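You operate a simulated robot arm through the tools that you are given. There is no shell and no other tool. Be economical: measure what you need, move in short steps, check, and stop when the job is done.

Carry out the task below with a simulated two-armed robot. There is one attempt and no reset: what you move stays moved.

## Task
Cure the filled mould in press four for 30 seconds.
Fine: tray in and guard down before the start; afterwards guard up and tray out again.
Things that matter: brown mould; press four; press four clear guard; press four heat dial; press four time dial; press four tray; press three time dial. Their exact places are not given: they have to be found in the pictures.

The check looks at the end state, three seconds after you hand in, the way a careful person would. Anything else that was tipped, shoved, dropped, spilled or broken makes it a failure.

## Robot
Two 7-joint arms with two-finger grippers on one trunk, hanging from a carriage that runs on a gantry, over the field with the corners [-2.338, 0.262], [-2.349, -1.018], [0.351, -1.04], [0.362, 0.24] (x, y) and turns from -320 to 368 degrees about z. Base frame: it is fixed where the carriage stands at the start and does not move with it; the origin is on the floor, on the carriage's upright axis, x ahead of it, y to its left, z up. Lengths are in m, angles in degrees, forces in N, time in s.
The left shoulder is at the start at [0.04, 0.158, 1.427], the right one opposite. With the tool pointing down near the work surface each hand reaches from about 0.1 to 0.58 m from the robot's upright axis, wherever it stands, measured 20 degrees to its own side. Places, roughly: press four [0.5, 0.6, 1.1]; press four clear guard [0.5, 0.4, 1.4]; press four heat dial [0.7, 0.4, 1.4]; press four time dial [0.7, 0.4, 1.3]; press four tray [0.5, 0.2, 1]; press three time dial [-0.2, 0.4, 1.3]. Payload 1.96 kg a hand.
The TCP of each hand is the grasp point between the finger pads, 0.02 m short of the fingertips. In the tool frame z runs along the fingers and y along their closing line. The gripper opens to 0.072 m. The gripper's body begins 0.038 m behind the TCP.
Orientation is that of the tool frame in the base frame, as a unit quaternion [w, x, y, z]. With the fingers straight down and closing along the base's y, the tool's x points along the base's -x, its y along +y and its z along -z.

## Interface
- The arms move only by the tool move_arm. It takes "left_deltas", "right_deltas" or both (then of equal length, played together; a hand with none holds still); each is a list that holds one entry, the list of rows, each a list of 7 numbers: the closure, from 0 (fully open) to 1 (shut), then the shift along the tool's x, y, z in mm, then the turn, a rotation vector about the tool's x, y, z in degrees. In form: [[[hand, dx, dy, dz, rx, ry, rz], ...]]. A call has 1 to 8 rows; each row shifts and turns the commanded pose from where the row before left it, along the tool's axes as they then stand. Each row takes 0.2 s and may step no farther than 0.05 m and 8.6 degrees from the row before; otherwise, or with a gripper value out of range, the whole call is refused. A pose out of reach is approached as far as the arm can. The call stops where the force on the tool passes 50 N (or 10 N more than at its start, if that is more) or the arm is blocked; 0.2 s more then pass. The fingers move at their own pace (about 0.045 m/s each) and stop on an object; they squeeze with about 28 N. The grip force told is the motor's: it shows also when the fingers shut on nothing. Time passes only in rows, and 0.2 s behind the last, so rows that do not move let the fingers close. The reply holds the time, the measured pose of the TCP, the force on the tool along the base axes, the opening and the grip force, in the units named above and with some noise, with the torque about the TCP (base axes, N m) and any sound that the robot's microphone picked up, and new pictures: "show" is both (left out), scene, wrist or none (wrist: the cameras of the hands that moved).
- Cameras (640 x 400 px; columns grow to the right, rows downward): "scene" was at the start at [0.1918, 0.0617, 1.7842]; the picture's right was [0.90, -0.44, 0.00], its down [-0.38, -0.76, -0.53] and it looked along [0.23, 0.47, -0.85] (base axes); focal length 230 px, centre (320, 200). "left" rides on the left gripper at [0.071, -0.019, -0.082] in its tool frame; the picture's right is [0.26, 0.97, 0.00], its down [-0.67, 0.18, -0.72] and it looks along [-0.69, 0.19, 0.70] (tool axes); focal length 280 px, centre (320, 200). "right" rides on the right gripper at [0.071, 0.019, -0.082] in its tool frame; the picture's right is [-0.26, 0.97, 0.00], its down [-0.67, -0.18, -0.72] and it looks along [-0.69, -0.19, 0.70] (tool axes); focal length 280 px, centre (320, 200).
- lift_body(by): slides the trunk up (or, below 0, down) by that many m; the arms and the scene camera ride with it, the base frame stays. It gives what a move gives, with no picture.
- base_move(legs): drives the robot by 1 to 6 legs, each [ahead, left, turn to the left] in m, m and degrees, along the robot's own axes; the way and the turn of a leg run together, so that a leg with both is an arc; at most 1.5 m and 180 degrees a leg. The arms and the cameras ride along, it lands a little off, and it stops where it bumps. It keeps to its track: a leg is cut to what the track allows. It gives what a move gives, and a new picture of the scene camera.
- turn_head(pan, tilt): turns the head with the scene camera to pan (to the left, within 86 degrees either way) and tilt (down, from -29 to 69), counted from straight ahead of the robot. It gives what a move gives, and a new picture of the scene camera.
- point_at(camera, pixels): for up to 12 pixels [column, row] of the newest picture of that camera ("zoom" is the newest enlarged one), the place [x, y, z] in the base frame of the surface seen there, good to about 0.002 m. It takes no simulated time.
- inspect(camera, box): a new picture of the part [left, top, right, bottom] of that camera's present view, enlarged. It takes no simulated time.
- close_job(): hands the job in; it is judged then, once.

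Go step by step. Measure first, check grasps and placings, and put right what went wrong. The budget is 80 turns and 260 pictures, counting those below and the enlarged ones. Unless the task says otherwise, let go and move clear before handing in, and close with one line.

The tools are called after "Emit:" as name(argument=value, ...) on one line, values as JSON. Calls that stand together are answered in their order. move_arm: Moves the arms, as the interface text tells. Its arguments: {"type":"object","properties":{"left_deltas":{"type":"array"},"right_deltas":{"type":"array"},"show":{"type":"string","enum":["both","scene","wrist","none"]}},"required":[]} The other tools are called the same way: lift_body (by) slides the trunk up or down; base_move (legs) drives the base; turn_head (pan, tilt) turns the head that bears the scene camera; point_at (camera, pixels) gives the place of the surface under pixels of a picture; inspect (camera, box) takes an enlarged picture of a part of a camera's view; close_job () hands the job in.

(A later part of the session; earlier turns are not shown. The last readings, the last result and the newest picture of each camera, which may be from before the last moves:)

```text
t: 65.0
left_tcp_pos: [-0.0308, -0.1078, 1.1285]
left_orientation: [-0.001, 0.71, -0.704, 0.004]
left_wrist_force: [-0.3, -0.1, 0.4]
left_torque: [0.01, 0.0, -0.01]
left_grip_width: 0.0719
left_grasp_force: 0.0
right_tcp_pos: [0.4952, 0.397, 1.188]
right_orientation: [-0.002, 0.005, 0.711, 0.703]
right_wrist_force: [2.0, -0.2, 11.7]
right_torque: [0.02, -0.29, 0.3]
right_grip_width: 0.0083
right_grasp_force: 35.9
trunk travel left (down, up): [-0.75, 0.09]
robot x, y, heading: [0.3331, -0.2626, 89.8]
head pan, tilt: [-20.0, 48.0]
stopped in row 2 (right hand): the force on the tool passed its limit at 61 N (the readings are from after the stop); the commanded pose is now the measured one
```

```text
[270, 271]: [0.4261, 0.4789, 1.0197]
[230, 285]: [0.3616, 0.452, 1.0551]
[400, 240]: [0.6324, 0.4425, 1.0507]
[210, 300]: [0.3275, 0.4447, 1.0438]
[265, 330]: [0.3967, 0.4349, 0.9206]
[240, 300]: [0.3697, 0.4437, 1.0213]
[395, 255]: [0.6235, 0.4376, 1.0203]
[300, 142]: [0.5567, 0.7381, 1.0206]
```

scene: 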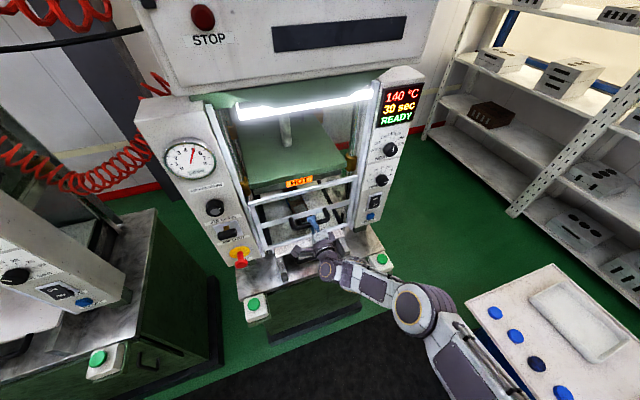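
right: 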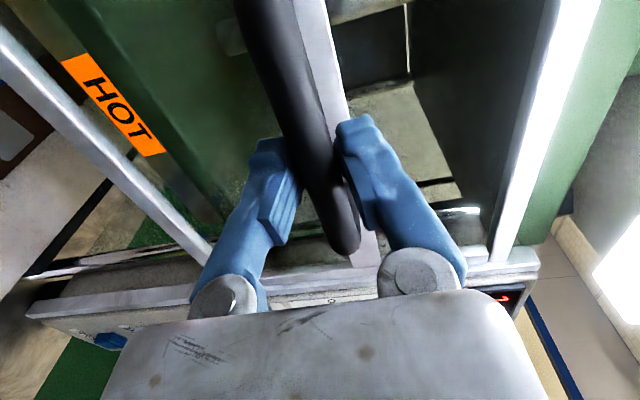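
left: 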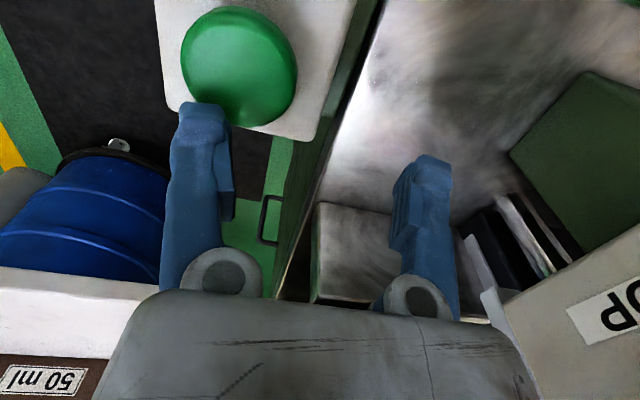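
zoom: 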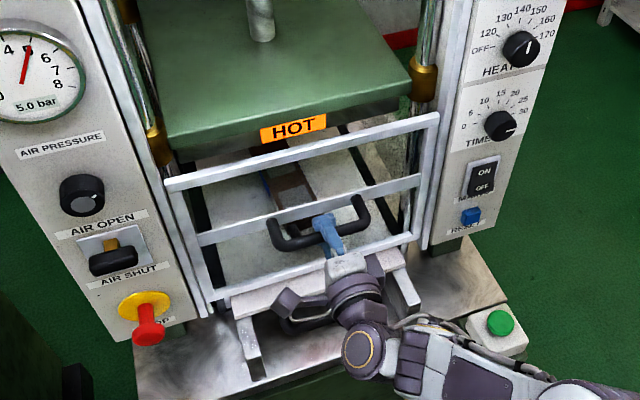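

The guard's rail now sits at z ≈ 1.04, just over the tray at 1.02, on its stop. Release, back off, and turn the hand down again.

Emit:
move_arm(right_deltas=[[[0, 0, 0, 0, 0, 0, 0], [0, 0, 0, 0, 0, 0, 0], [0, 0, 0, 0, 0, 0, 0], [0, 0, 0, -40, 0, 0, 0], [0, 0, 0, -45, 0, 0, 0], [0, 0, 0, -45, 0, 0, 0], [0, 0, 0, -20, 8.5, 0, 0], [0, 0, 0, 0, 8.5, 0, 0]]], show="none")

Emit:
move_arm(right_deltas=[[[1, 0, 0, 0, 8.5, 0, 0], [1, 0, 0, 0, 8.5, 0, 0], [1, 0, 0, 0, 8.5, 0, 0], [1, 0, 0, 0, 8.5, 0, 0], [1, 0, 0, 0, 8.5, 0, 0], [1, 0, 0, 0, 8.5, 0, 0], [1, 0, 0, 0, 8.5, 0, 0], [1, 0, 0, 0, 8.5, 0, 0]]], show="scene")

```text
t: 66.8
left_tcp_pos: [-0.0319, -0.1084, 1.1295]
left_orientation: [0.0, 0.71, -0.704, 0.004]
left_wrist_force: [0.3, 0.8, -0.9]
left_torque: [0.0, -0.01, 0.02]
left_grip_width: 0.0722
left_grasp_force: 0.0
right_tcp_pos: [0.4938, 0.2451, 1.1873]
right_orientation: [-0.003, 0.004, 0.809, 0.588]
right_wrist_force: [-0.4, -0.2, 0.1]
right_torque: [0.01, -0.02, 0.0]
right_grip_width: 0.0721
right_grasp_force: 0.0
trunk travel left (down, up): [-0.75, 0.09]
robot x, y, heading: [0.3369, -0.2601, 89.5]
head pan, tilt: [-20.0, 48.0]
```

```text
t: 68.6
left_tcp_pos: [-0.0325, -0.1092, 1.1295]
left_orientation: [-0.001, 0.71, -0.704, 0.004]
left_wrist_force: [0.4, 0.1, -0.4]
left_torque: [-0.01, 0.02, 0.01]
left_grip_width: 0.0721
left_grasp_force: 0.0
right_tcp_pos: [0.4927, 0.2454, 1.1884]
right_orientation: [-0.006, 0.003, 0.999, 0.034]
right_wrist_force: [1.0, 0.3, -0.1]
right_torque: [0.01, 0.03, -0.01]
right_grip_width: 0.0001
right_grasp_force: 28.1
trunk travel left (down, up): [-0.75, 0.09]
robot x, y, heading: [0.3358, -0.2638, 89.6]
head pan, tilt: [-20.0, 48.0]
```

scene: 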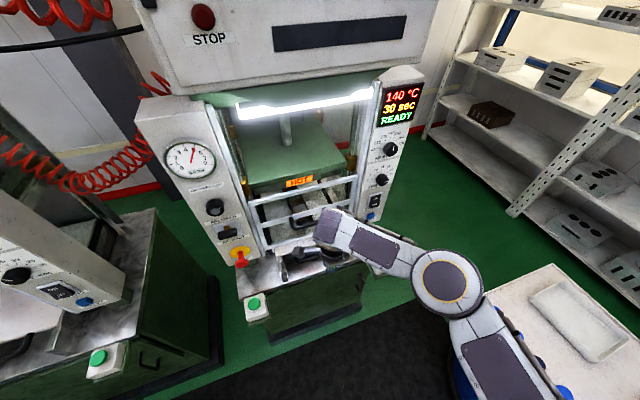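

Guard stays down. Draw the right hand right and back, then drive the base to the button position.

Emit:
move_arm(right_deltas=[[[1, -35, -20, 0, 3, 0, 0], [1, -35, -20, 0, 0, 0, 0], [1, -35, -20, 0, 0, 0, 0], [1, -35, -20, 0, 0, 0, 0], [1, -35, -20, 0, 0, 0, 0], [1, -35, -20, 0, 0, 0, 0], [1, -35, -20, 0, 0, 0, 0]]], show="none")

Emit:
base_move(legs=[[0.16, -0.015, 0]])

```text
t: 70.2
left_tcp_pos: [-0.0311, -0.1083, 1.1291]
left_orientation: [0.0, 0.71, -0.704, 0.004]
left_wrist_force: [-0.5, 0.0, -0.8]
left_torque: [-0.03, 0.0, 0.0]
left_grip_width: 0.0722
left_grasp_force: 0.0
right_tcp_pos: [0.7378, 0.1067, 1.1824]
right_orientation: [-0.005, 0.002, 1.0, 0.01]
right_wrist_force: [-0.3, -0.7, -0.4]
right_torque: [0.01, -0.02, -0.01]
right_grip_width: 0.0
right_grasp_force: 27.4
trunk travel left (down, up): [-0.75, 0.09]
robot x, y, heading: [0.3372, -0.2635, 90.0]
head pan, tilt: [-20.0, 48.0]
```

```text
t: 71.6
left_tcp_pos: [-0.0175, 0.0496, 1.1287]
left_orientation: [-0.001, 0.711, -0.703, 0.004]
left_wrist_force: [0.1, -0.5, -0.1]
left_torque: [0.03, 0.02, -0.02]
left_grip_width: 0.0723
left_grasp_force: 0.1
right_tcp_pos: [0.7523, 0.2678, 1.1821]
right_orientation: [-0.004, 0.0, 1.0, 0.008]
right_wrist_force: [0.0, -0.2, 0.0]
right_torque: [0.02, 0.01, 0.03]
right_grip_width: 0.0002
right_grasp_force: 27.7
trunk travel left (down, up): [-0.75, 0.09]
robot x, y, heading: [0.35, -0.1023, 90.1]
head pan, tilt: [-20.0, 48.0]
```

scene: 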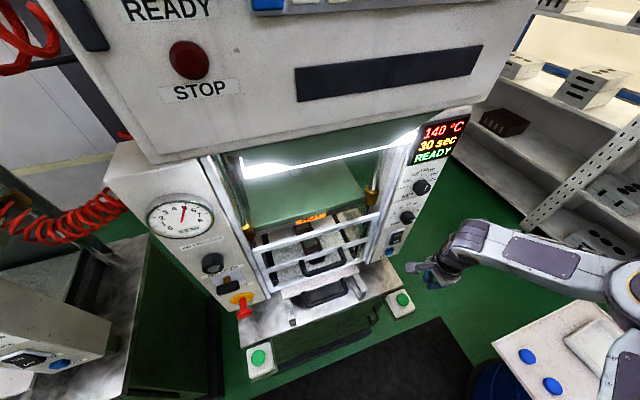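

Buttons are at (258,357) and (402,299). Measure them and bring the left hand over its button.

Emit:
point_at(camera="scene", pixels=[[258, 357], [254, 357], [262, 357], [402, 299], [406, 299], [398, 299], [402, 295], [244, 312]])

Emit:
move_arm(left_deltas=[[[1, -30.4, -33.1, 0, 0, 0, 0], [1, -30.4, -33.1, 0, 0, 0, 0], [1, -30.4, -33.1, 0, 0, 0, 0], [1, -30.4, -33.1, 0, 0, 0, 0], [1, -30.4, -33.1, 0, 0, 0, 0], [1, -30.4, -33.1, 0, 0, 0, 0], [1, -30.4, -33.1, 0, 0, 0, 0], [1, -30.4, -33.1, 0, 0, 0, 0]]], right_deltas=[[[1, 5, 12, 5, 0, 0, 0], [1, 5, 12, 5, 0, 0, 0], [1, 0, 0, 10, 0, 0, 0], [1, 0, 0, 10, 0, 0, 0], [1, 0, 0, 10, 0, 0, 0], [1, 0, 0, 10, 0, 0, 0], [1, 0, 0, 0, 0, 0, 0], [1, 0, 0, 0, 0, 0, 0]]])

```text
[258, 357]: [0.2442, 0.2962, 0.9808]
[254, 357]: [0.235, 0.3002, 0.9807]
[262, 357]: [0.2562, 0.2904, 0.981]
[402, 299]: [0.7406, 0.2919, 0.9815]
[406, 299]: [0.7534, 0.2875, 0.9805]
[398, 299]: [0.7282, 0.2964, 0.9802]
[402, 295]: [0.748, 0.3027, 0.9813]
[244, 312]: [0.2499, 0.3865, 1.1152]
```

```text
t: 73.4
left_tcp_pos: [0.2438, 0.2981, 1.1307]
left_orientation: [-0.001, 0.712, -0.702, 0.004]
left_wrist_force: [-0.1, -0.2, -0.3]
left_torque: [-0.02, 0.01, 0.02]
left_grip_width: 0.0
left_grasp_force: 27.8
right_tcp_pos: [0.7413, 0.2923, 1.1341]
right_orientation: [-0.005, 0.001, 1.0, 0.008]
right_wrist_force: [-0.3, -0.3, -0.7]
right_torque: [0.0, -0.01, -0.01]
right_grip_width: 0.0001
right_grasp_force: 28.1
trunk travel left (down, up): [-0.75, 0.09]
robot x, y, heading: [0.351, -0.1023, 89.9]
head pan, tilt: [-20.0, 48.0]
```

scene: 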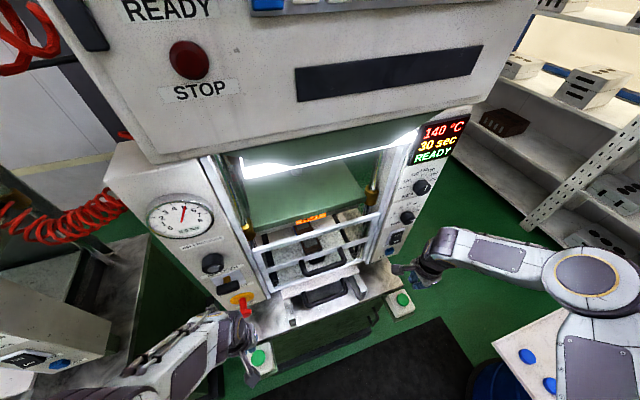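
right: 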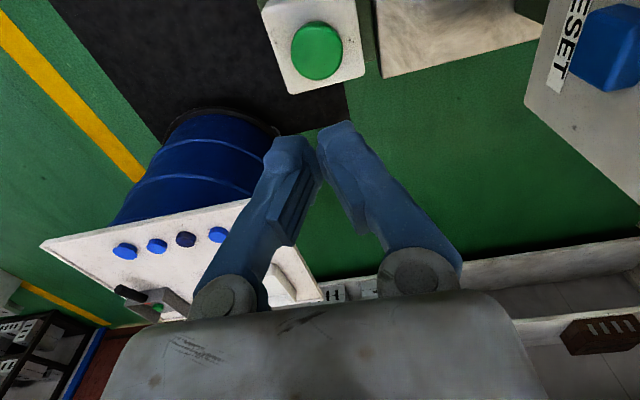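
left: 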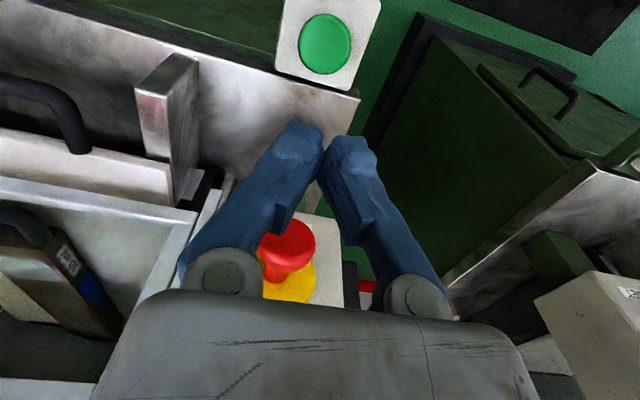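

Both closed hands hang over their buttons (tops at z 0.981). Come down to just above, then press both together in one step and lift.

Emit:
move_arm(left_deltas=[[[1, 0, -1.5, 40, 0, 0, 0], [1, 2, 0, 40, 0, 0, 0], [1, 0, 0, 40, 0, 0, 0], [1, 0, 0, 0, 0, 0, 0]]], right_deltas=[[[1, 0, 1, 41, 0, 0, 0], [1, 0, 0, 41, 0, 0, 0], [1, 0, 0, 41, 0, 0, 0], [1, 0, 0, 0, 0, 0, 0]]])

```text
t: 74.4
left_tcp_pos: [0.2433, 0.2932, 1.0105]
left_orientation: [0.001, 0.712, -0.703, 0.003]
left_wrist_force: [0.7, 0.5, 0.1]
left_torque: [0.03, 0.04, 0.0]
left_grip_width: 0.0001
left_grasp_force: 28.0
right_tcp_pos: [0.742, 0.2953, 1.0098]
right_orientation: [-0.005, 0.0, 1.0, 0.009]
right_wrist_force: [1.0, -0.3, -0.4]
right_torque: [-0.01, -0.02, 0.02]
right_grip_width: 0.0
right_grasp_force: 28.6
trunk travel left (down, up): [-0.75, 0.09]
robot x, y, heading: [0.3511, -0.1038, 89.8]
head pan, tilt: [-20.0, 48.0]
```

scene: 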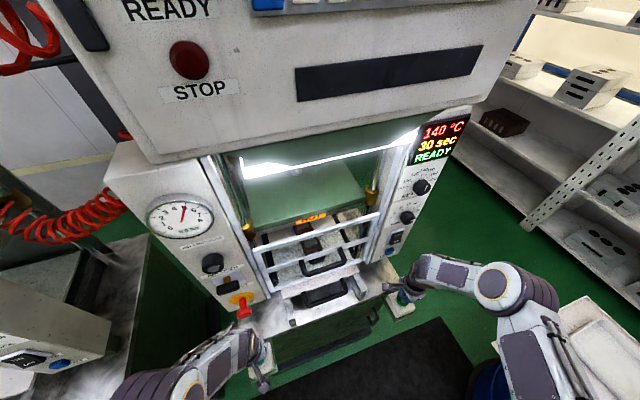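
right: 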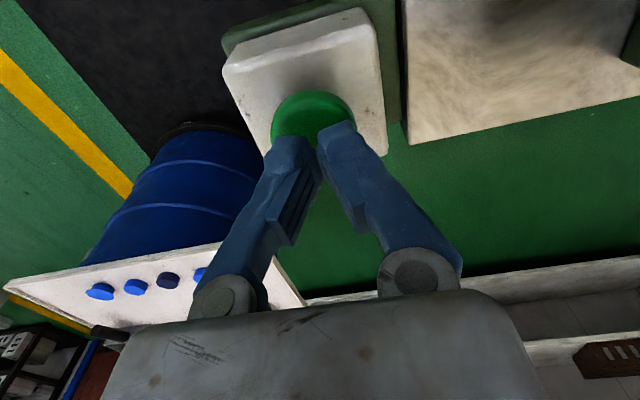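
left: 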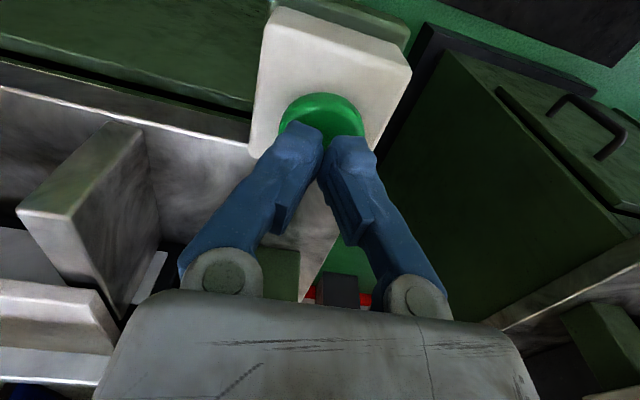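

Both fingertips are 9 mm above the green buttons. Press both together, hold briefly, and look.

Emit:
move_arm(left_deltas=[[[1, 0, 0, 8, 0, 0, 0], [1, 0, 0, 7, 0, 0, 0], [1, 0, 0, 3, 0, 0, 0], [1, 0, 0, 0, 0, 0, 0]]], right_deltas=[[[1, 0, 0, 8, 0, 0, 0], [1, 0, 0, 7, 0, 0, 0], [1, 0, 0, 3, 0, 0, 0], [1, 0, 0, 0, 0, 0, 0]]], show="scene")

Emit:
inspect(camera="scene", box=[390, 100, 490, 170])

```text
t: 75.4
left_tcp_pos: [0.2457, 0.2918, 0.9914]
left_orientation: [0.0, 0.711, -0.703, 0.004]
left_wrist_force: [-1.5, 0.2, 1.9]
left_torque: [0.02, 0.06, 0.02]
left_grip_width: 0.0062
left_grasp_force: 27.6
right_tcp_pos: [0.7409, 0.2955, 0.992]
right_orientation: [-0.006, 0.0, 1.0, 0.008]
right_wrist_force: [1.6, -1.0, 4.4]
right_torque: [-0.05, -0.06, 0.02]
right_grip_width: 0.0001
right_grasp_force: 28.1
trunk travel left (down, up): [-0.75, 0.09]
robot x, y, heading: [0.3511, -0.1038, 90.0]
head pan, tilt: [-20.0, 48.0]
heard: click, click
```

scene: 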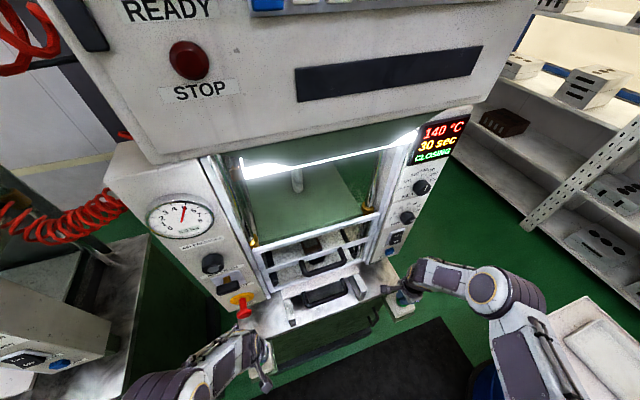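

```text
5.71 times, centred on (440, 135) of scene
```

zoom: 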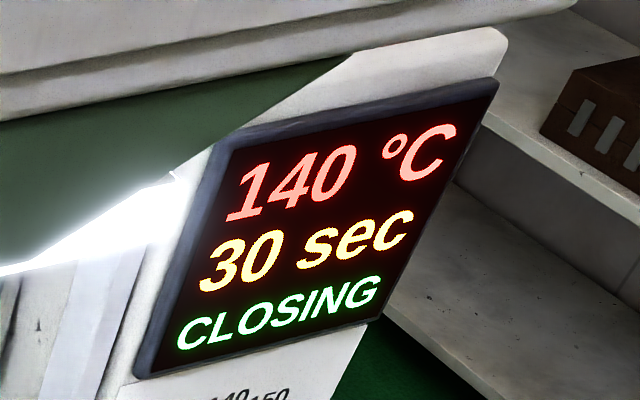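

Two clicks, and the display says CLOSING. I keep both buttons held until it has closed.

Emit:
move_arm(left_deltas=[[[1, 0, 0, 0, 0, 0, 0], [1, 0, 0, 0, 0, 0, 0], [1, 0, 0, 0, 0, 0, 0], [1, 0, 0, 0, 0, 0, 0], [1, 0, 0, 0, 0, 0, 0], [1, 0, 0, 0, 0, 0, 0], [1, 0, 0, 0, 0, 0, 0], [1, 0, 0, 0, 0, 0, 0]]], show="scene")

Emit:
inspect(camera="scene", box=[390, 100, 490, 170])

```text
t: 77.2
left_tcp_pos: [0.2462, 0.2933, 0.9921]
left_orientation: [0.0, 0.712, -0.703, 0.004]
left_wrist_force: [0.4, -0.7, 3.8]
left_torque: [-0.01, 0.04, 0.04]
left_grip_width: 0.0061
left_grasp_force: 29.8
right_tcp_pos: [0.7406, 0.2976, 0.9922]
right_orientation: [-0.005, 0.0, 1.0, 0.009]
right_wrist_force: [0.4, 1.3, 3.5]
right_torque: [-0.01, -0.01, 0.01]
right_grip_width: 0.0001
right_grasp_force: 27.4
trunk travel left (down, up): [-0.75, 0.09]
robot x, y, heading: [0.3523, -0.1014, 89.9]
head pan, tilt: [-20.0, 48.0]
```

scene: 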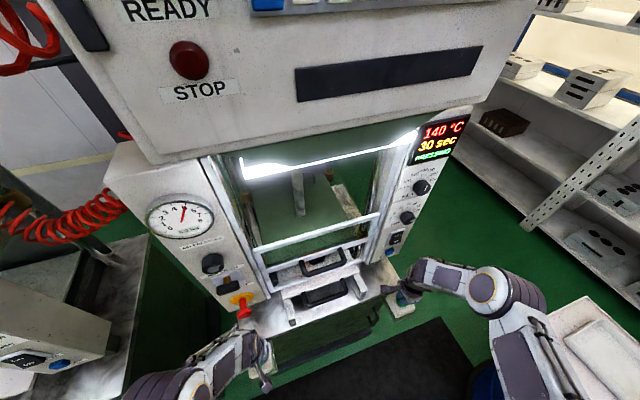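

```text
5.71 times, centred on (440, 135) of scene
```

zoom: 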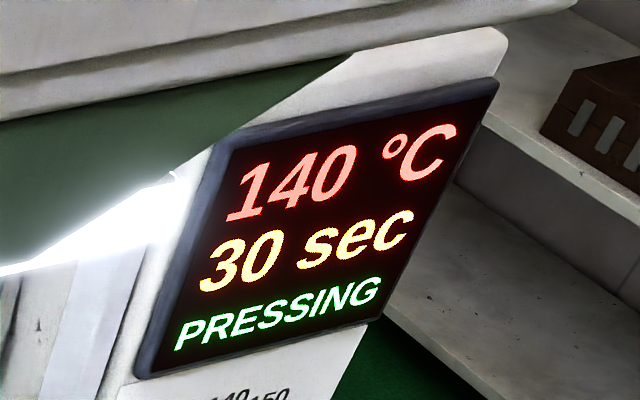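

PRESSING: the platen is down and the cure runs. Lift both hands off and move away while waiting.

Emit:
move_arm(left_deltas=[[[1, 0, 0, -40, 0, 0, 0], [1, 0, 0, -40, 0, 0, 0], [1, 0, 0, -40, 0, 0, 0], [1, 0, 0, -40, 0, 0, 0], [1, 45, 0, 0, 0, 0, 0], [1, 45, 0, 0, 0, 0, 0], [1, 30, 20, 0, 0, 0, 0], [1, 20, 30, 0, 0, 0, 0]]], right_deltas=[[[1, 0, 0, -40, 0, 0, 0], [1, 0, 0, -40, 0, 0, 0], [1, 0, 0, -40, 0, 0, 0], [1, 0, 0, -40, 0, 0, 0], [1, 0, -30, -30, 0, 0, 0], [1, 20, -30, 0, 0, 0, 0], [1, 20, -20, 0, 0, 0, 0], [1, 20, -20, 0, 0, 0, 0]]], show="none")

Emit:
base_move(legs=[[-0.16, 0, 0]])

Emit:
inspect(camera="scene", box=[340, 60, 440, 130])

```text
t: 79.0
left_tcp_pos: [0.1941, 0.1559, 1.1527]
left_orientation: [-0.001, 0.711, -0.703, 0.002]
left_wrist_force: [0.5, 0.1, 0.4]
left_torque: [0.0, 0.02, -0.02]
left_grip_width: 0.0002
left_grasp_force: 30.0
right_tcp_pos: [0.68, 0.1922, 1.1792]
right_orientation: [-0.006, 0.001, 1.0, 0.009]
right_wrist_force: [0.7, 0.0, 0.9]
right_torque: [0.0, 0.02, 0.02]
right_grip_width: 0.0001
right_grasp_force: 29.6
trunk travel left (down, up): [-0.75, 0.09]
robot x, y, heading: [0.3497, -0.1015, 89.8]
head pan, tilt: [-20.0, 48.0]
```

```text
t: 80.4
left_tcp_pos: [0.1942, -0.0008, 1.1536]
left_orientation: [-0.001, 0.713, -0.701, 0.004]
left_wrist_force: [-0.8, 0.5, -0.2]
left_torque: [0.0, 0.0, 0.02]
left_grip_width: 0.0
left_grasp_force: 30.1
right_tcp_pos: [0.6781, 0.0388, 1.179]
right_orientation: [-0.006, -0.001, 1.0, 0.008]
right_wrist_force: [-0.1, -0.3, 1.0]
right_torque: [-0.02, -0.02, 0.03]
right_grip_width: 0.0001
right_grasp_force: 29.9
trunk travel left (down, up): [-0.75, 0.09]
robot x, y, heading: [0.3517, -0.259, 90.2]
head pan, tilt: [-20.0, 48.0]
```

scene: 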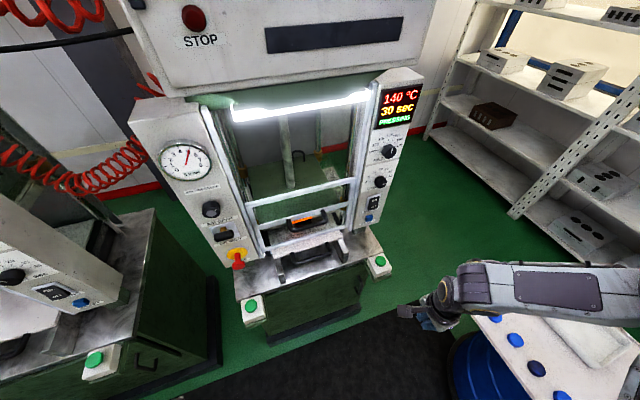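

```text
5.71 times, centred on (390, 95) of scene
```

zoom: 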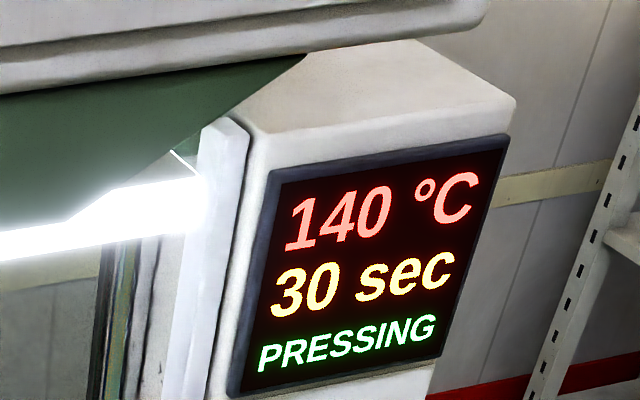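

Still PRESSING. Meanwhile position the right hand before the guard handle and tilt it to horizontal.

Emit:
move_arm(right_deltas=[[[0, 30.5, 31.7, 0, 0, 0, 0], [0, 30.5, 31.7, 0, 0, 0, 0], [0, 30.5, 31.7, 0, 0, 0, 0], [0, 30.5, 31.7, 0, 0, 0, 0], [0, 30.5, 31.7, 0, 0, 0, 0], [0, 30.5, 31.7, 0, 0, 0, 0], [0, 0, 0, 0, -8.5, 0, 0], [0, 0, 0, 0, -8.5, 0, 0]]], show="none")

Emit:
move_arm(right_deltas=[[[0, 0, 0, 0, -8.5, 0, 0], [0, 0, 0, 0, -8.5, 0, 0], [0, 0, 0, 0, -8.5, 0, 0], [0, 0, 0, 0, -8.5, 0, 0], [0, 0, 0, 0, -8.5, 0, 0], [0, 0, 0, 0, -8.5, 0, 0], [0, 0, 0, 0, -8.5, 0, 0], [0, 0, 0, 0, -8.5, 0, 0]]])

```text
t: 82.2
left_tcp_pos: [0.1925, 0.0004, 1.1538]
left_orientation: [0.0, 0.714, -0.7, 0.004]
left_wrist_force: [-0.8, 0.8, -0.2]
left_torque: [-0.02, -0.01, -0.01]
left_grip_width: 0.0
left_grasp_force: 29.2
right_tcp_pos: [0.4947, 0.2269, 1.1843]
right_orientation: [-0.005, -0.001, 0.988, 0.157]
right_wrist_force: [0.3, 0.2, 0.4]
right_torque: [0.0, -0.01, -0.02]
right_grip_width: 0.0718
right_grasp_force: 0.0
trunk travel left (down, up): [-0.75, 0.09]
robot x, y, heading: [0.3493, -0.256, 90.1]
head pan, tilt: [-20.0, 48.0]
```

```text
t: 84.0
left_tcp_pos: [0.1933, -0.0003, 1.1529]
left_orientation: [-0.001, 0.713, -0.701, 0.004]
left_wrist_force: [-0.3, 0.6, -0.8]
left_torque: [-0.04, 0.0, 0.02]
left_grip_width: 0.0002
left_grasp_force: 29.3
right_tcp_pos: [0.4956, 0.2272, 1.184]
right_orientation: [-0.005, 0.003, 0.731, 0.682]
right_wrist_force: [0.0, 0.9, 0.2]
right_torque: [0.01, 0.03, 0.01]
right_grip_width: 0.0721
right_grasp_force: 0.0
trunk travel left (down, up): [-0.75, 0.09]
robot x, y, heading: [0.3485, -0.2574, 90.4]
head pan, tilt: [-20.0, 48.0]
```

scene: 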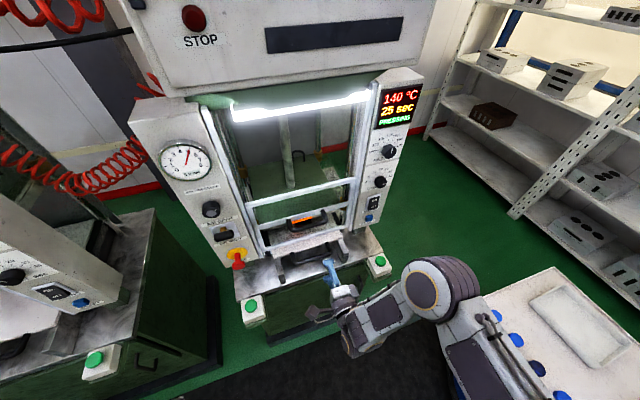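
right: 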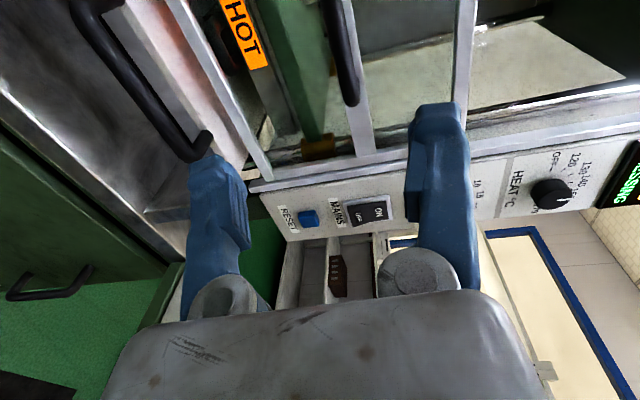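

The display counts down (25 sec left). I wait with still rows.

Emit:
move_arm(left_deltas=[[[1, 0, 0, 0, 0, 0, 0], [1, 0, 0, 0, 0, 0, 0], [1, 0, 0, 0, 0, 0, 0], [1, 0, 0, 0, 0, 0, 0], [1, 0, 0, 0, 0, 0, 0], [1, 0, 0, 0, 0, 0, 0], [1, 0, 0, 0, 0, 0, 0], [1, 0, 0, 0, 0, 0, 0]]], show="none")

Emit:
move_arm(left_deltas=[[[1, 0, 0, 0, 0, 0, 0], [1, 0, 0, 0, 0, 0, 0], [1, 0, 0, 0, 0, 0, 0], [1, 0, 0, 0, 0, 0, 0], [1, 0, 0, 0, 0, 0, 0], [1, 0, 0, 0, 0, 0, 0], [1, 0, 0, 0, 0, 0, 0], [1, 0, 0, 0, 0, 0, 0]]], show="none")

Emit:
move_arm(left_deltas=[[[1, 0, 0, 0, 0, 0, 0], [1, 0, 0, 0, 0, 0, 0], [1, 0, 0, 0, 0, 0, 0], [1, 0, 0, 0, 0, 0, 0], [1, 0, 0, 0, 0, 0, 0], [1, 0, 0, 0, 0, 0, 0], [1, 0, 0, 0, 0, 0, 0], [1, 0, 0, 0, 0, 0, 0]]], show="none")

Emit:
move_arm(left_deltas=[[[1, 0, 0, 0, 0, 0, 0], [1, 0, 0, 0, 0, 0, 0], [1, 0, 0, 0, 0, 0, 0], [1, 0, 0, 0, 0, 0, 0], [1, 0, 0, 0, 0, 0, 0], [1, 0, 0, 0, 0, 0, 0], [1, 0, 0, 0, 0, 0, 0], [1, 0, 0, 0, 0, 0, 0]]], show="none")

Emit:
move_arm(left_deltas=[[[1, 0, 0, 0, 0, 0, 0], [1, 0, 0, 0, 0, 0, 0], [1, 0, 0, 0, 0, 0, 0], [1, 0, 0, 0, 0, 0, 0], [1, 0, 0, 0, 0, 0, 0], [1, 0, 0, 0, 0, 0, 0], [1, 0, 0, 0, 0, 0, 0], [1, 0, 0, 0, 0, 0, 0]]], show="none")

Emit:
move_arm(left_deltas=[[[1, 0, 0, 0, 0, 0, 0], [1, 0, 0, 0, 0, 0, 0], [1, 0, 0, 0, 0, 0, 0], [1, 0, 0, 0, 0, 0, 0], [1, 0, 0, 0, 0, 0, 0], [1, 0, 0, 0, 0, 0, 0], [1, 0, 0, 0, 0, 0, 0], [1, 0, 0, 0, 0, 0, 0]]], show="none")

Emit:
move_arm(left_deltas=[[[1, 0, 0, 0, 0, 0, 0], [1, 0, 0, 0, 0, 0, 0], [1, 0, 0, 0, 0, 0, 0], [1, 0, 0, 0, 0, 0, 0], [1, 0, 0, 0, 0, 0, 0], [1, 0, 0, 0, 0, 0, 0], [1, 0, 0, 0, 0, 0, 0], [1, 0, 0, 0, 0, 0, 0]]], show="none")

Emit:
inspect(camera="scene", box=[350, 70, 430, 130])

```text
t: 85.8
left_tcp_pos: [0.1929, 0.001, 1.153]
left_orientation: [-0.001, 0.714, -0.7, 0.004]
left_wrist_force: [-0.3, -0.4, -0.5]
left_torque: [0.0, -0.04, 0.02]
left_grip_width: 0.0001
left_grasp_force: 29.9
right_tcp_pos: [0.4955, 0.2277, 1.184]
right_orientation: [-0.005, 0.002, 0.731, 0.682]
right_wrist_force: [-0.4, -0.3, -0.4]
right_torque: [0.04, -0.01, 0.0]
right_grip_width: 0.0721
right_grasp_force: 0.0
trunk travel left (down, up): [-0.75, 0.09]
robot x, y, heading: [0.3469, -0.2593, 90.2]
head pan, tilt: [-20.0, 48.0]
```

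```text
t: 87.6
left_tcp_pos: [0.1939, -0.0015, 1.1546]
left_orientation: [-0.001, 0.713, -0.701, 0.004]
left_wrist_force: [0.1, 0.3, -0.5]
left_torque: [-0.01, 0.02, -0.03]
left_grip_width: 0.0002
left_grasp_force: 29.6
right_tcp_pos: [0.4954, 0.2279, 1.1832]
right_orientation: [-0.005, 0.003, 0.731, 0.682]
right_wrist_force: [0.1, 0.0, 0.0]
right_torque: [-0.01, 0.02, 0.01]
right_grip_width: 0.0718
right_grasp_force: 0.1
trunk travel left (down, up): [-0.75, 0.09]
robot x, y, heading: [0.3513, -0.2552, 90.0]
head pan, tilt: [-20.0, 48.0]
```

```text
t: 89.4
left_tcp_pos: [0.1922, -0.0004, 1.155]
left_orientation: [0.0, 0.714, -0.701, 0.005]
left_wrist_force: [0.2, 1.2, 0.4]
left_torque: [0.0, -0.02, 0.01]
left_grip_width: 0.0
left_grasp_force: 29.6
right_tcp_pos: [0.4943, 0.2279, 1.1839]
right_orientation: [-0.005, 0.002, 0.732, 0.682]
right_wrist_force: [-0.6, 1.0, 0.3]
right_torque: [-0.02, -0.01, 0.02]
right_grip_width: 0.0722
right_grasp_force: 0.0
trunk travel left (down, up): [-0.75, 0.09]
robot x, y, heading: [0.3483, -0.2573, 90.1]
head pan, tilt: [-20.0, 48.0]
```

```text
t: 91.2
left_tcp_pos: [0.193, 0.001, 1.1545]
left_orientation: [0.0, 0.713, -0.701, 0.004]
left_wrist_force: [0.0, 0.3, 0.3]
left_torque: [0.0, 0.03, 0.0]
left_grip_width: 0.0002
left_grasp_force: 29.4
right_tcp_pos: [0.4957, 0.227, 1.1844]
right_orientation: [-0.005, 0.002, 0.731, 0.682]
right_wrist_force: [-0.1, 0.1, -1.6]
right_torque: [0.02, -0.04, -0.03]
right_grip_width: 0.0722
right_grasp_force: 0.1
trunk travel left (down, up): [-0.75, 0.09]
robot x, y, heading: [0.3461, -0.2558, 90.3]
head pan, tilt: [-20.0, 48.0]
```

```text
t: 93.0
left_tcp_pos: [0.1925, -0.0004, 1.1544]
left_orientation: [-0.001, 0.713, -0.701, 0.004]
left_wrist_force: [0.8, 0.5, 0.0]
left_torque: [-0.02, 0.0, 0.02]
left_grip_width: 0.0
left_grasp_force: 30.0
right_tcp_pos: [0.4959, 0.2284, 1.1838]
right_orientation: [-0.005, 0.002, 0.731, 0.682]
right_wrist_force: [0.0, -0.2, 0.6]
right_torque: [0.0, 0.0, 0.01]
right_grip_width: 0.0721
right_grasp_force: 0.1
trunk travel left (down, up): [-0.75, 0.09]
robot x, y, heading: [0.35, -0.257, 90.1]
head pan, tilt: [-20.0, 48.0]
```

```text
t: 94.8
left_tcp_pos: [0.1931, 0.0004, 1.1532]
left_orientation: [-0.001, 0.714, -0.7, 0.004]
left_wrist_force: [-0.5, 0.7, 0.5]
left_torque: [0.01, 0.02, 0.01]
left_grip_width: 0.0
left_grasp_force: 29.7
right_tcp_pos: [0.4958, 0.2272, 1.1836]
right_orientation: [-0.006, 0.003, 0.732, 0.682]
right_wrist_force: [-0.4, -0.1, 0.2]
right_torque: [-0.01, 0.01, 0.0]
right_grip_width: 0.0719
right_grasp_force: 0.1
trunk travel left (down, up): [-0.75, 0.09]
robot x, y, heading: [0.3512, -0.2575, 90.3]
head pan, tilt: [-20.0, 48.0]
```

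```text
t: 96.6
left_tcp_pos: [0.1935, 0.0, 1.1545]
left_orientation: [-0.001, 0.713, -0.701, 0.004]
left_wrist_force: [0.1, 0.0, -0.1]
left_torque: [0.03, 0.03, 0.0]
left_grip_width: 0.0
left_grasp_force: 29.2
right_tcp_pos: [0.4946, 0.2291, 1.1833]
right_orientation: [-0.005, 0.002, 0.731, 0.682]
right_wrist_force: [0.6, 0.5, 0.0]
right_torque: [0.01, -0.02, -0.03]
right_grip_width: 0.0717
right_grasp_force: 0.0
trunk travel left (down, up): [-0.75, 0.09]
robot x, y, heading: [0.3514, -0.2546, 90.5]
head pan, tilt: [-20.0, 48.0]
```

```text
6.67 times, centred on (390, 100) of scene
```

zoom: 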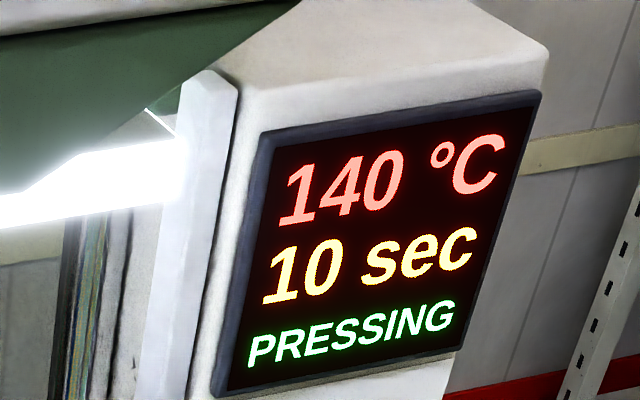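

10 sec shown. Keep waiting, about 12 s more.

Emit:
move_arm(left_deltas=[[[1, 0, 0, 0, 0, 0, 0], [1, 0, 0, 0, 0, 0, 0], [1, 0, 0, 0, 0, 0, 0], [1, 0, 0, 0, 0, 0, 0], [1, 0, 0, 0, 0, 0, 0], [1, 0, 0, 0, 0, 0, 0], [1, 0, 0, 0, 0, 0, 0], [1, 0, 0, 0, 0, 0, 0]]], show="none")

Emit:
move_arm(left_deltas=[[[1, 0, 0, 0, 0, 0, 0], [1, 0, 0, 0, 0, 0, 0], [1, 0, 0, 0, 0, 0, 0], [1, 0, 0, 0, 0, 0, 0], [1, 0, 0, 0, 0, 0, 0], [1, 0, 0, 0, 0, 0, 0], [1, 0, 0, 0, 0, 0, 0], [1, 0, 0, 0, 0, 0, 0]]], show="none")

Emit:
move_arm(left_deltas=[[[1, 0, 0, 0, 0, 0, 0], [1, 0, 0, 0, 0, 0, 0], [1, 0, 0, 0, 0, 0, 0], [1, 0, 0, 0, 0, 0, 0], [1, 0, 0, 0, 0, 0, 0], [1, 0, 0, 0, 0, 0, 0], [1, 0, 0, 0, 0, 0, 0], [1, 0, 0, 0, 0, 0, 0]]], show="none")

Emit:
move_arm(left_deltas=[[[1, 0, 0, 0, 0, 0, 0], [1, 0, 0, 0, 0, 0, 0], [1, 0, 0, 0, 0, 0, 0], [1, 0, 0, 0, 0, 0, 0], [1, 0, 0, 0, 0, 0, 0], [1, 0, 0, 0, 0, 0, 0], [1, 0, 0, 0, 0, 0, 0], [1, 0, 0, 0, 0, 0, 0]]], show="none")

Emit:
move_arm(left_deltas=[[[1, 0, 0, 0, 0, 0, 0], [1, 0, 0, 0, 0, 0, 0], [1, 0, 0, 0, 0, 0, 0], [1, 0, 0, 0, 0, 0, 0], [1, 0, 0, 0, 0, 0, 0], [1, 0, 0, 0, 0, 0, 0], [1, 0, 0, 0, 0, 0, 0], [1, 0, 0, 0, 0, 0, 0]]], show="none")

Emit:
move_arm(left_deltas=[[[1, 0, 0, 0, 0, 0, 0], [1, 0, 0, 0, 0, 0, 0], [1, 0, 0, 0, 0, 0, 0], [1, 0, 0, 0, 0, 0, 0], [1, 0, 0, 0, 0, 0, 0], [1, 0, 0, 0, 0, 0, 0], [1, 0, 0, 0, 0, 0, 0], [1, 0, 0, 0, 0, 0, 0]]], show="none")

Emit:
move_arm(right_deltas=[[[0, 0, 0, 0, -4, 0, 0], [0, 0, 0, 0, 0, 0, 0], [0, 0, 0, 0, 0, 0, 0], [0, 0, 0, 0, 0, 0, 0], [0, 0, 0, 0, 0, 0, 0], [0, 0, 0, 0, 0, 0, 0], [0, 0, 0, 0, 0, 0, 0], [0, 0, 0, 0, 0, 0, 0]]], show="scene")

Emit:
inspect(camera="scene", box=[350, 70, 430, 130])

```text
t: 98.4
left_tcp_pos: [0.1933, 0.0002, 1.1531]
left_orientation: [-0.001, 0.714, -0.701, 0.004]
left_wrist_force: [0.3, 0.8, 0.0]
left_torque: [0.02, 0.01, 0.0]
left_grip_width: 0.0001
left_grasp_force: 29.5
right_tcp_pos: [0.4953, 0.2272, 1.1842]
right_orientation: [-0.006, 0.003, 0.731, 0.683]
right_wrist_force: [0.7, 0.1, -0.1]
right_torque: [0.02, -0.02, 0.0]
right_grip_width: 0.072
right_grasp_force: 0.1
trunk travel left (down, up): [-0.75, 0.09]
robot x, y, heading: [0.3488, -0.2585, 90.5]
head pan, tilt: [-20.0, 48.0]
```

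```text
t: 100.2
left_tcp_pos: [0.1936, 0.0006, 1.1532]
left_orientation: [-0.001, 0.714, -0.7, 0.003]
left_wrist_force: [-0.3, -0.3, 0.2]
left_torque: [-0.01, -0.02, 0.02]
left_grip_width: 0.0
left_grasp_force: 29.9
right_tcp_pos: [0.496, 0.2283, 1.184]
right_orientation: [-0.005, 0.002, 0.731, 0.682]
right_wrist_force: [-0.5, -0.6, -0.4]
right_torque: [0.01, 0.0, -0.01]
right_grip_width: 0.072
right_grasp_force: 0.0
trunk travel left (down, up): [-0.75, 0.09]
robot x, y, heading: [0.3494, -0.2582, 90.0]
head pan, tilt: [-20.0, 48.0]
```

```text
t: 102.0
left_tcp_pos: [0.1927, -0.0004, 1.1526]
left_orientation: [-0.001, 0.713, -0.701, 0.004]
left_wrist_force: [-0.8, -0.7, -0.2]
left_torque: [0.0, -0.03, -0.01]
left_grip_width: 0.0
left_grasp_force: 29.8
right_tcp_pos: [0.4968, 0.2276, 1.1838]
right_orientation: [-0.005, 0.002, 0.732, 0.682]
right_wrist_force: [0.6, -0.9, 0.1]
right_torque: [-0.01, 0.0, -0.03]
right_grip_width: 0.0717
right_grasp_force: 0.0
trunk travel left (down, up): [-0.75, 0.09]
robot x, y, heading: [0.3524, -0.2571, 90.4]
head pan, tilt: [-20.0, 48.0]
```

```text
t: 103.8
left_tcp_pos: [0.1927, -0.0, 1.1536]
left_orientation: [-0.001, 0.713, -0.701, 0.005]
left_wrist_force: [1.1, -0.2, -0.9]
left_torque: [-0.01, -0.01, -0.05]
left_grip_width: 0.0001
left_grasp_force: 29.5
right_tcp_pos: [0.4955, 0.2284, 1.1845]
right_orientation: [-0.005, 0.003, 0.732, 0.682]
right_wrist_force: [0.0, -0.1, -0.5]
right_torque: [0.03, -0.01, -0.01]
right_grip_width: 0.0719
right_grasp_force: 0.0
trunk travel left (down, up): [-0.75, 0.09]
robot x, y, heading: [0.3511, -0.2563, 90.4]
head pan, tilt: [-20.0, 48.0]
```

```text
t: 105.6
left_tcp_pos: [0.1935, 0.0009, 1.1541]
left_orientation: [-0.001, 0.713, -0.701, 0.004]
left_wrist_force: [-0.1, 0.4, -0.2]
left_torque: [0.0, -0.01, 0.02]
left_grip_width: 0.0002
left_grasp_force: 29.8
right_tcp_pos: [0.4951, 0.2285, 1.1843]
right_orientation: [-0.005, 0.003, 0.731, 0.682]
right_wrist_force: [-0.5, 0.0, -0.3]
right_torque: [-0.02, -0.01, -0.01]
right_grip_width: 0.0717
right_grasp_force: 0.1
trunk travel left (down, up): [-0.75, 0.09]
robot x, y, heading: [0.353, -0.2603, 90.5]
head pan, tilt: [-20.0, 48.0]
```

```text
t: 107.4
left_tcp_pos: [0.1932, 0.0003, 1.154]
left_orientation: [-0.001, 0.713, -0.701, 0.004]
left_wrist_force: [-0.6, 0.3, 0.0]
left_torque: [-0.01, -0.01, 0.03]
left_grip_width: 0.0001
left_grasp_force: 29.3
right_tcp_pos: [0.496, 0.2284, 1.1848]
right_orientation: [-0.005, 0.002, 0.731, 0.682]
right_wrist_force: [-0.2, 0.0, -0.3]
right_torque: [0.02, 0.01, 0.04]
right_grip_width: 0.0721
right_grasp_force: 0.1
trunk travel left (down, up): [-0.75, 0.09]
robot x, y, heading: [0.3514, -0.2579, 90.3]
head pan, tilt: [-20.0, 48.0]
```

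```text
t: 109.2
left_tcp_pos: [0.1929, -0.0002, 1.1538]
left_orientation: [-0.001, 0.713, -0.701, 0.004]
left_wrist_force: [0.3, -0.6, -0.5]
left_torque: [0.02, -0.01, -0.01]
left_grip_width: 0.0
left_grasp_force: 29.9
right_tcp_pos: [0.495, 0.2273, 1.1837]
right_orientation: [-0.005, 0.003, 0.707, 0.707]
right_wrist_force: [0.5, 0.3, 0.8]
right_torque: [0.02, 0.0, 0.07]
right_grip_width: 0.0717
right_grasp_force: 0.1
trunk travel left (down, up): [-0.75, 0.09]
robot x, y, heading: [0.3512, -0.2568, 90.4]
head pan, tilt: [-20.0, 48.0]
```

scene: 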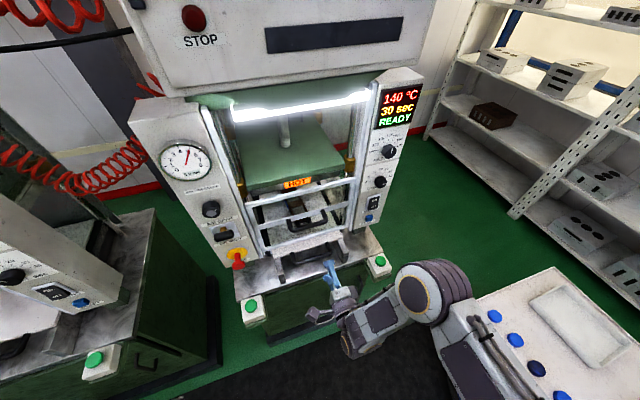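

```text
6.67 times, centred on (390, 100) of scene
```

zoom: 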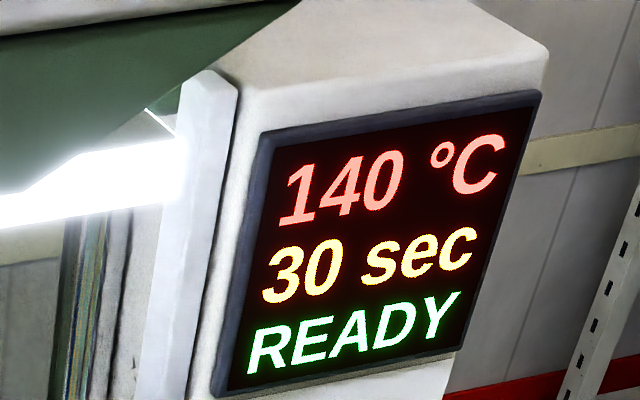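

The cycle is done: READY and the platen is open again. Measure the lowered handle and go in.

Emit:
inspect(camera="scene", box=[260, 180, 350, 240])

Emit:
point_at(camera="scene", pixels=[[296, 226], [305, 225], [314, 222], [300, 227], [322, 219]])

```text
6.67 times, centred on (305, 210) of scene
```

zoom: 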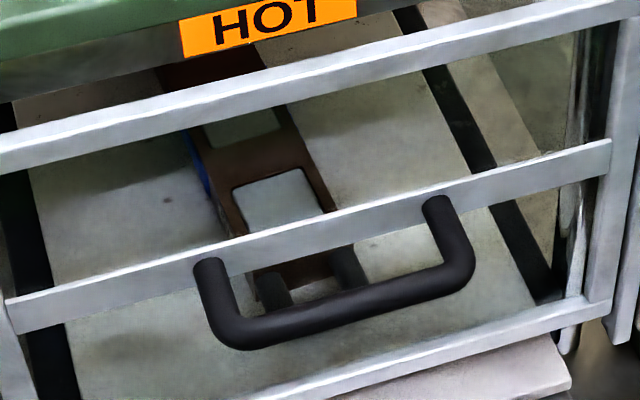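

```text
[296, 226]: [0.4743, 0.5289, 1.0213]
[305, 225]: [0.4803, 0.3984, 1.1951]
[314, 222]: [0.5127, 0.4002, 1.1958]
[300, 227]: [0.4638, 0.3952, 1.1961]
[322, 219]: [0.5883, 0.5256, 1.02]
```

Bar centre ≈ (0.495, 0.398, 1.189). Advance and grip.

Emit:
move_arm(right_deltas=[[[0, 0, 5, 40, 0, 0, 0], [0, 0, 0, 45, 0, 0, 0], [0, 0, 0, 45, 0, 0, 0], [0, 0, 0, 37, 0, 0, 0], [1, 0, 0, 0, 0, 0, 0], [1, 0, 0, 0, 0, 0, 0], [1, 0, 0, 0, 0, 0, 0], [1, 0, 0, 0, 0, 0, 0]]], show="wrist")

```text
t: 111.0
left_tcp_pos: [0.1929, 0.0001, 1.1541]
left_orientation: [0.0, 0.713, -0.701, 0.004]
left_wrist_force: [-0.8, -0.5, -0.2]
left_torque: [0.0, 0.02, -0.05]
left_grip_width: 0.0
left_grasp_force: 29.4
right_tcp_pos: [0.4923, 0.3956, 1.1887]
right_orientation: [-0.005, 0.002, 0.707, 0.707]
right_wrist_force: [-0.4, 4.1, -2.3]
right_torque: [0.0, -0.26, 0.02]
right_grip_width: 0.0098
right_grasp_force: 20.5
trunk travel left (down, up): [-0.75, 0.09]
robot x, y, heading: [0.3483, -0.255, 90.0]
head pan, tilt: [-20.0, 48.0]
```

right: 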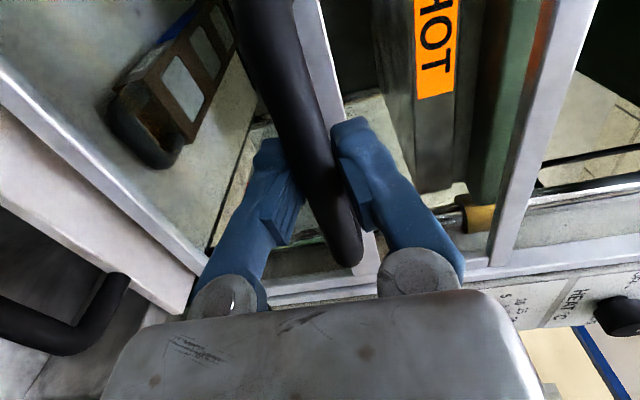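

Gripped. Lift the guard.

Emit:
move_arm(right_deltas=[[[1, 0, 10, 0, 0, 0, 0], [1, 0, 25, 0, 0, 0, 0], [1, 0, 30, 0, 0, 0, 0], [1, 0, 30, 0, 0, 0, 0], [1, 0, 30, 0, 0, 0, 0], [1, 0, 30, 0, 0, 0, 0], [1, 0, 30, 0, 0, 0, 0], [1, 0, 20, 0, 0, 0, 0]]], show="none")

Emit:
move_arm(right_deltas=[[[1, 0, 20, 0, 0, 0, 0], [1, 0, 14, 0, 0, 0, 0], [1, 0, 8, 0, 0, 0, 0], [1, 0, 8, 0, 0, 0, 0], [1, 0, 8, 0, 0, 0, 0], [1, 0, 8, 0, 0, 0, 0]]], show="scene")

```text
t: 112.8
left_tcp_pos: [0.1897, 0.002, 1.1543]
left_orientation: [0.001, 0.714, -0.701, 0.003]
left_wrist_force: [0.2, -0.4, -0.1]
left_torque: [0.03, 0.02, 0.01]
left_grip_width: 0.0
left_grasp_force: 30.0
right_tcp_pos: [0.4928, 0.3962, 1.3935]
right_orientation: [-0.008, 0.002, 0.707, 0.707]
right_wrist_force: [-31.2, 18.3, -1.9]
right_torque: [-0.02, -0.22, 0.26]
right_grip_width: 0.0089
right_grasp_force: 37.2
trunk travel left (down, up): [-0.75, 0.09]
robot x, y, heading: [0.3502, -0.2565, 90.6]
head pan, tilt: [-20.0, 48.0]
```

```text
t: 114.1
left_tcp_pos: [0.1913, 0.0001, 1.1541]
left_orientation: [-0.001, 0.714, -0.7, 0.003]
left_wrist_force: [-0.7, 0.2, -0.3]
left_torque: [-0.01, 0.0, -0.03]
left_grip_width: 0.0
left_grasp_force: 29.4
right_tcp_pos: [0.496, 0.3968, 1.4479]
right_orientation: [-0.006, -0.001, 0.713, 0.701]
right_wrist_force: [-6.8, 13.7, -6.7]
right_torque: [-0.02, -0.15, 0.96]
right_grip_width: 0.0087
right_grasp_force: 36.7
trunk travel left (down, up): [-0.75, 0.09]
robot x, y, heading: [0.3501, -0.2567, 90.3]
head pan, tilt: [-20.0, 48.0]
stopped in row 6 (right hand): the force on the tool passed its limit at 56 N (the readings are from after the stop); the commanded pose is now the measured one
```

scene: 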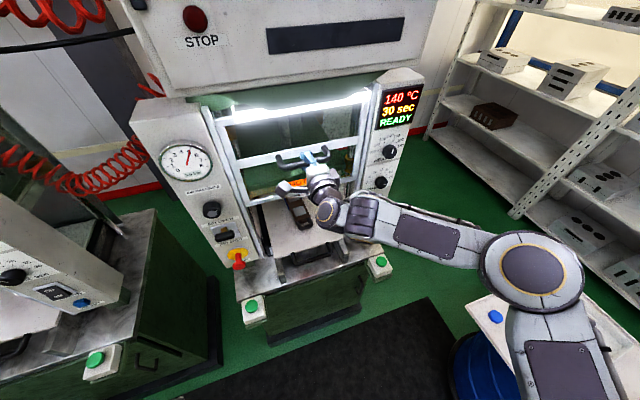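

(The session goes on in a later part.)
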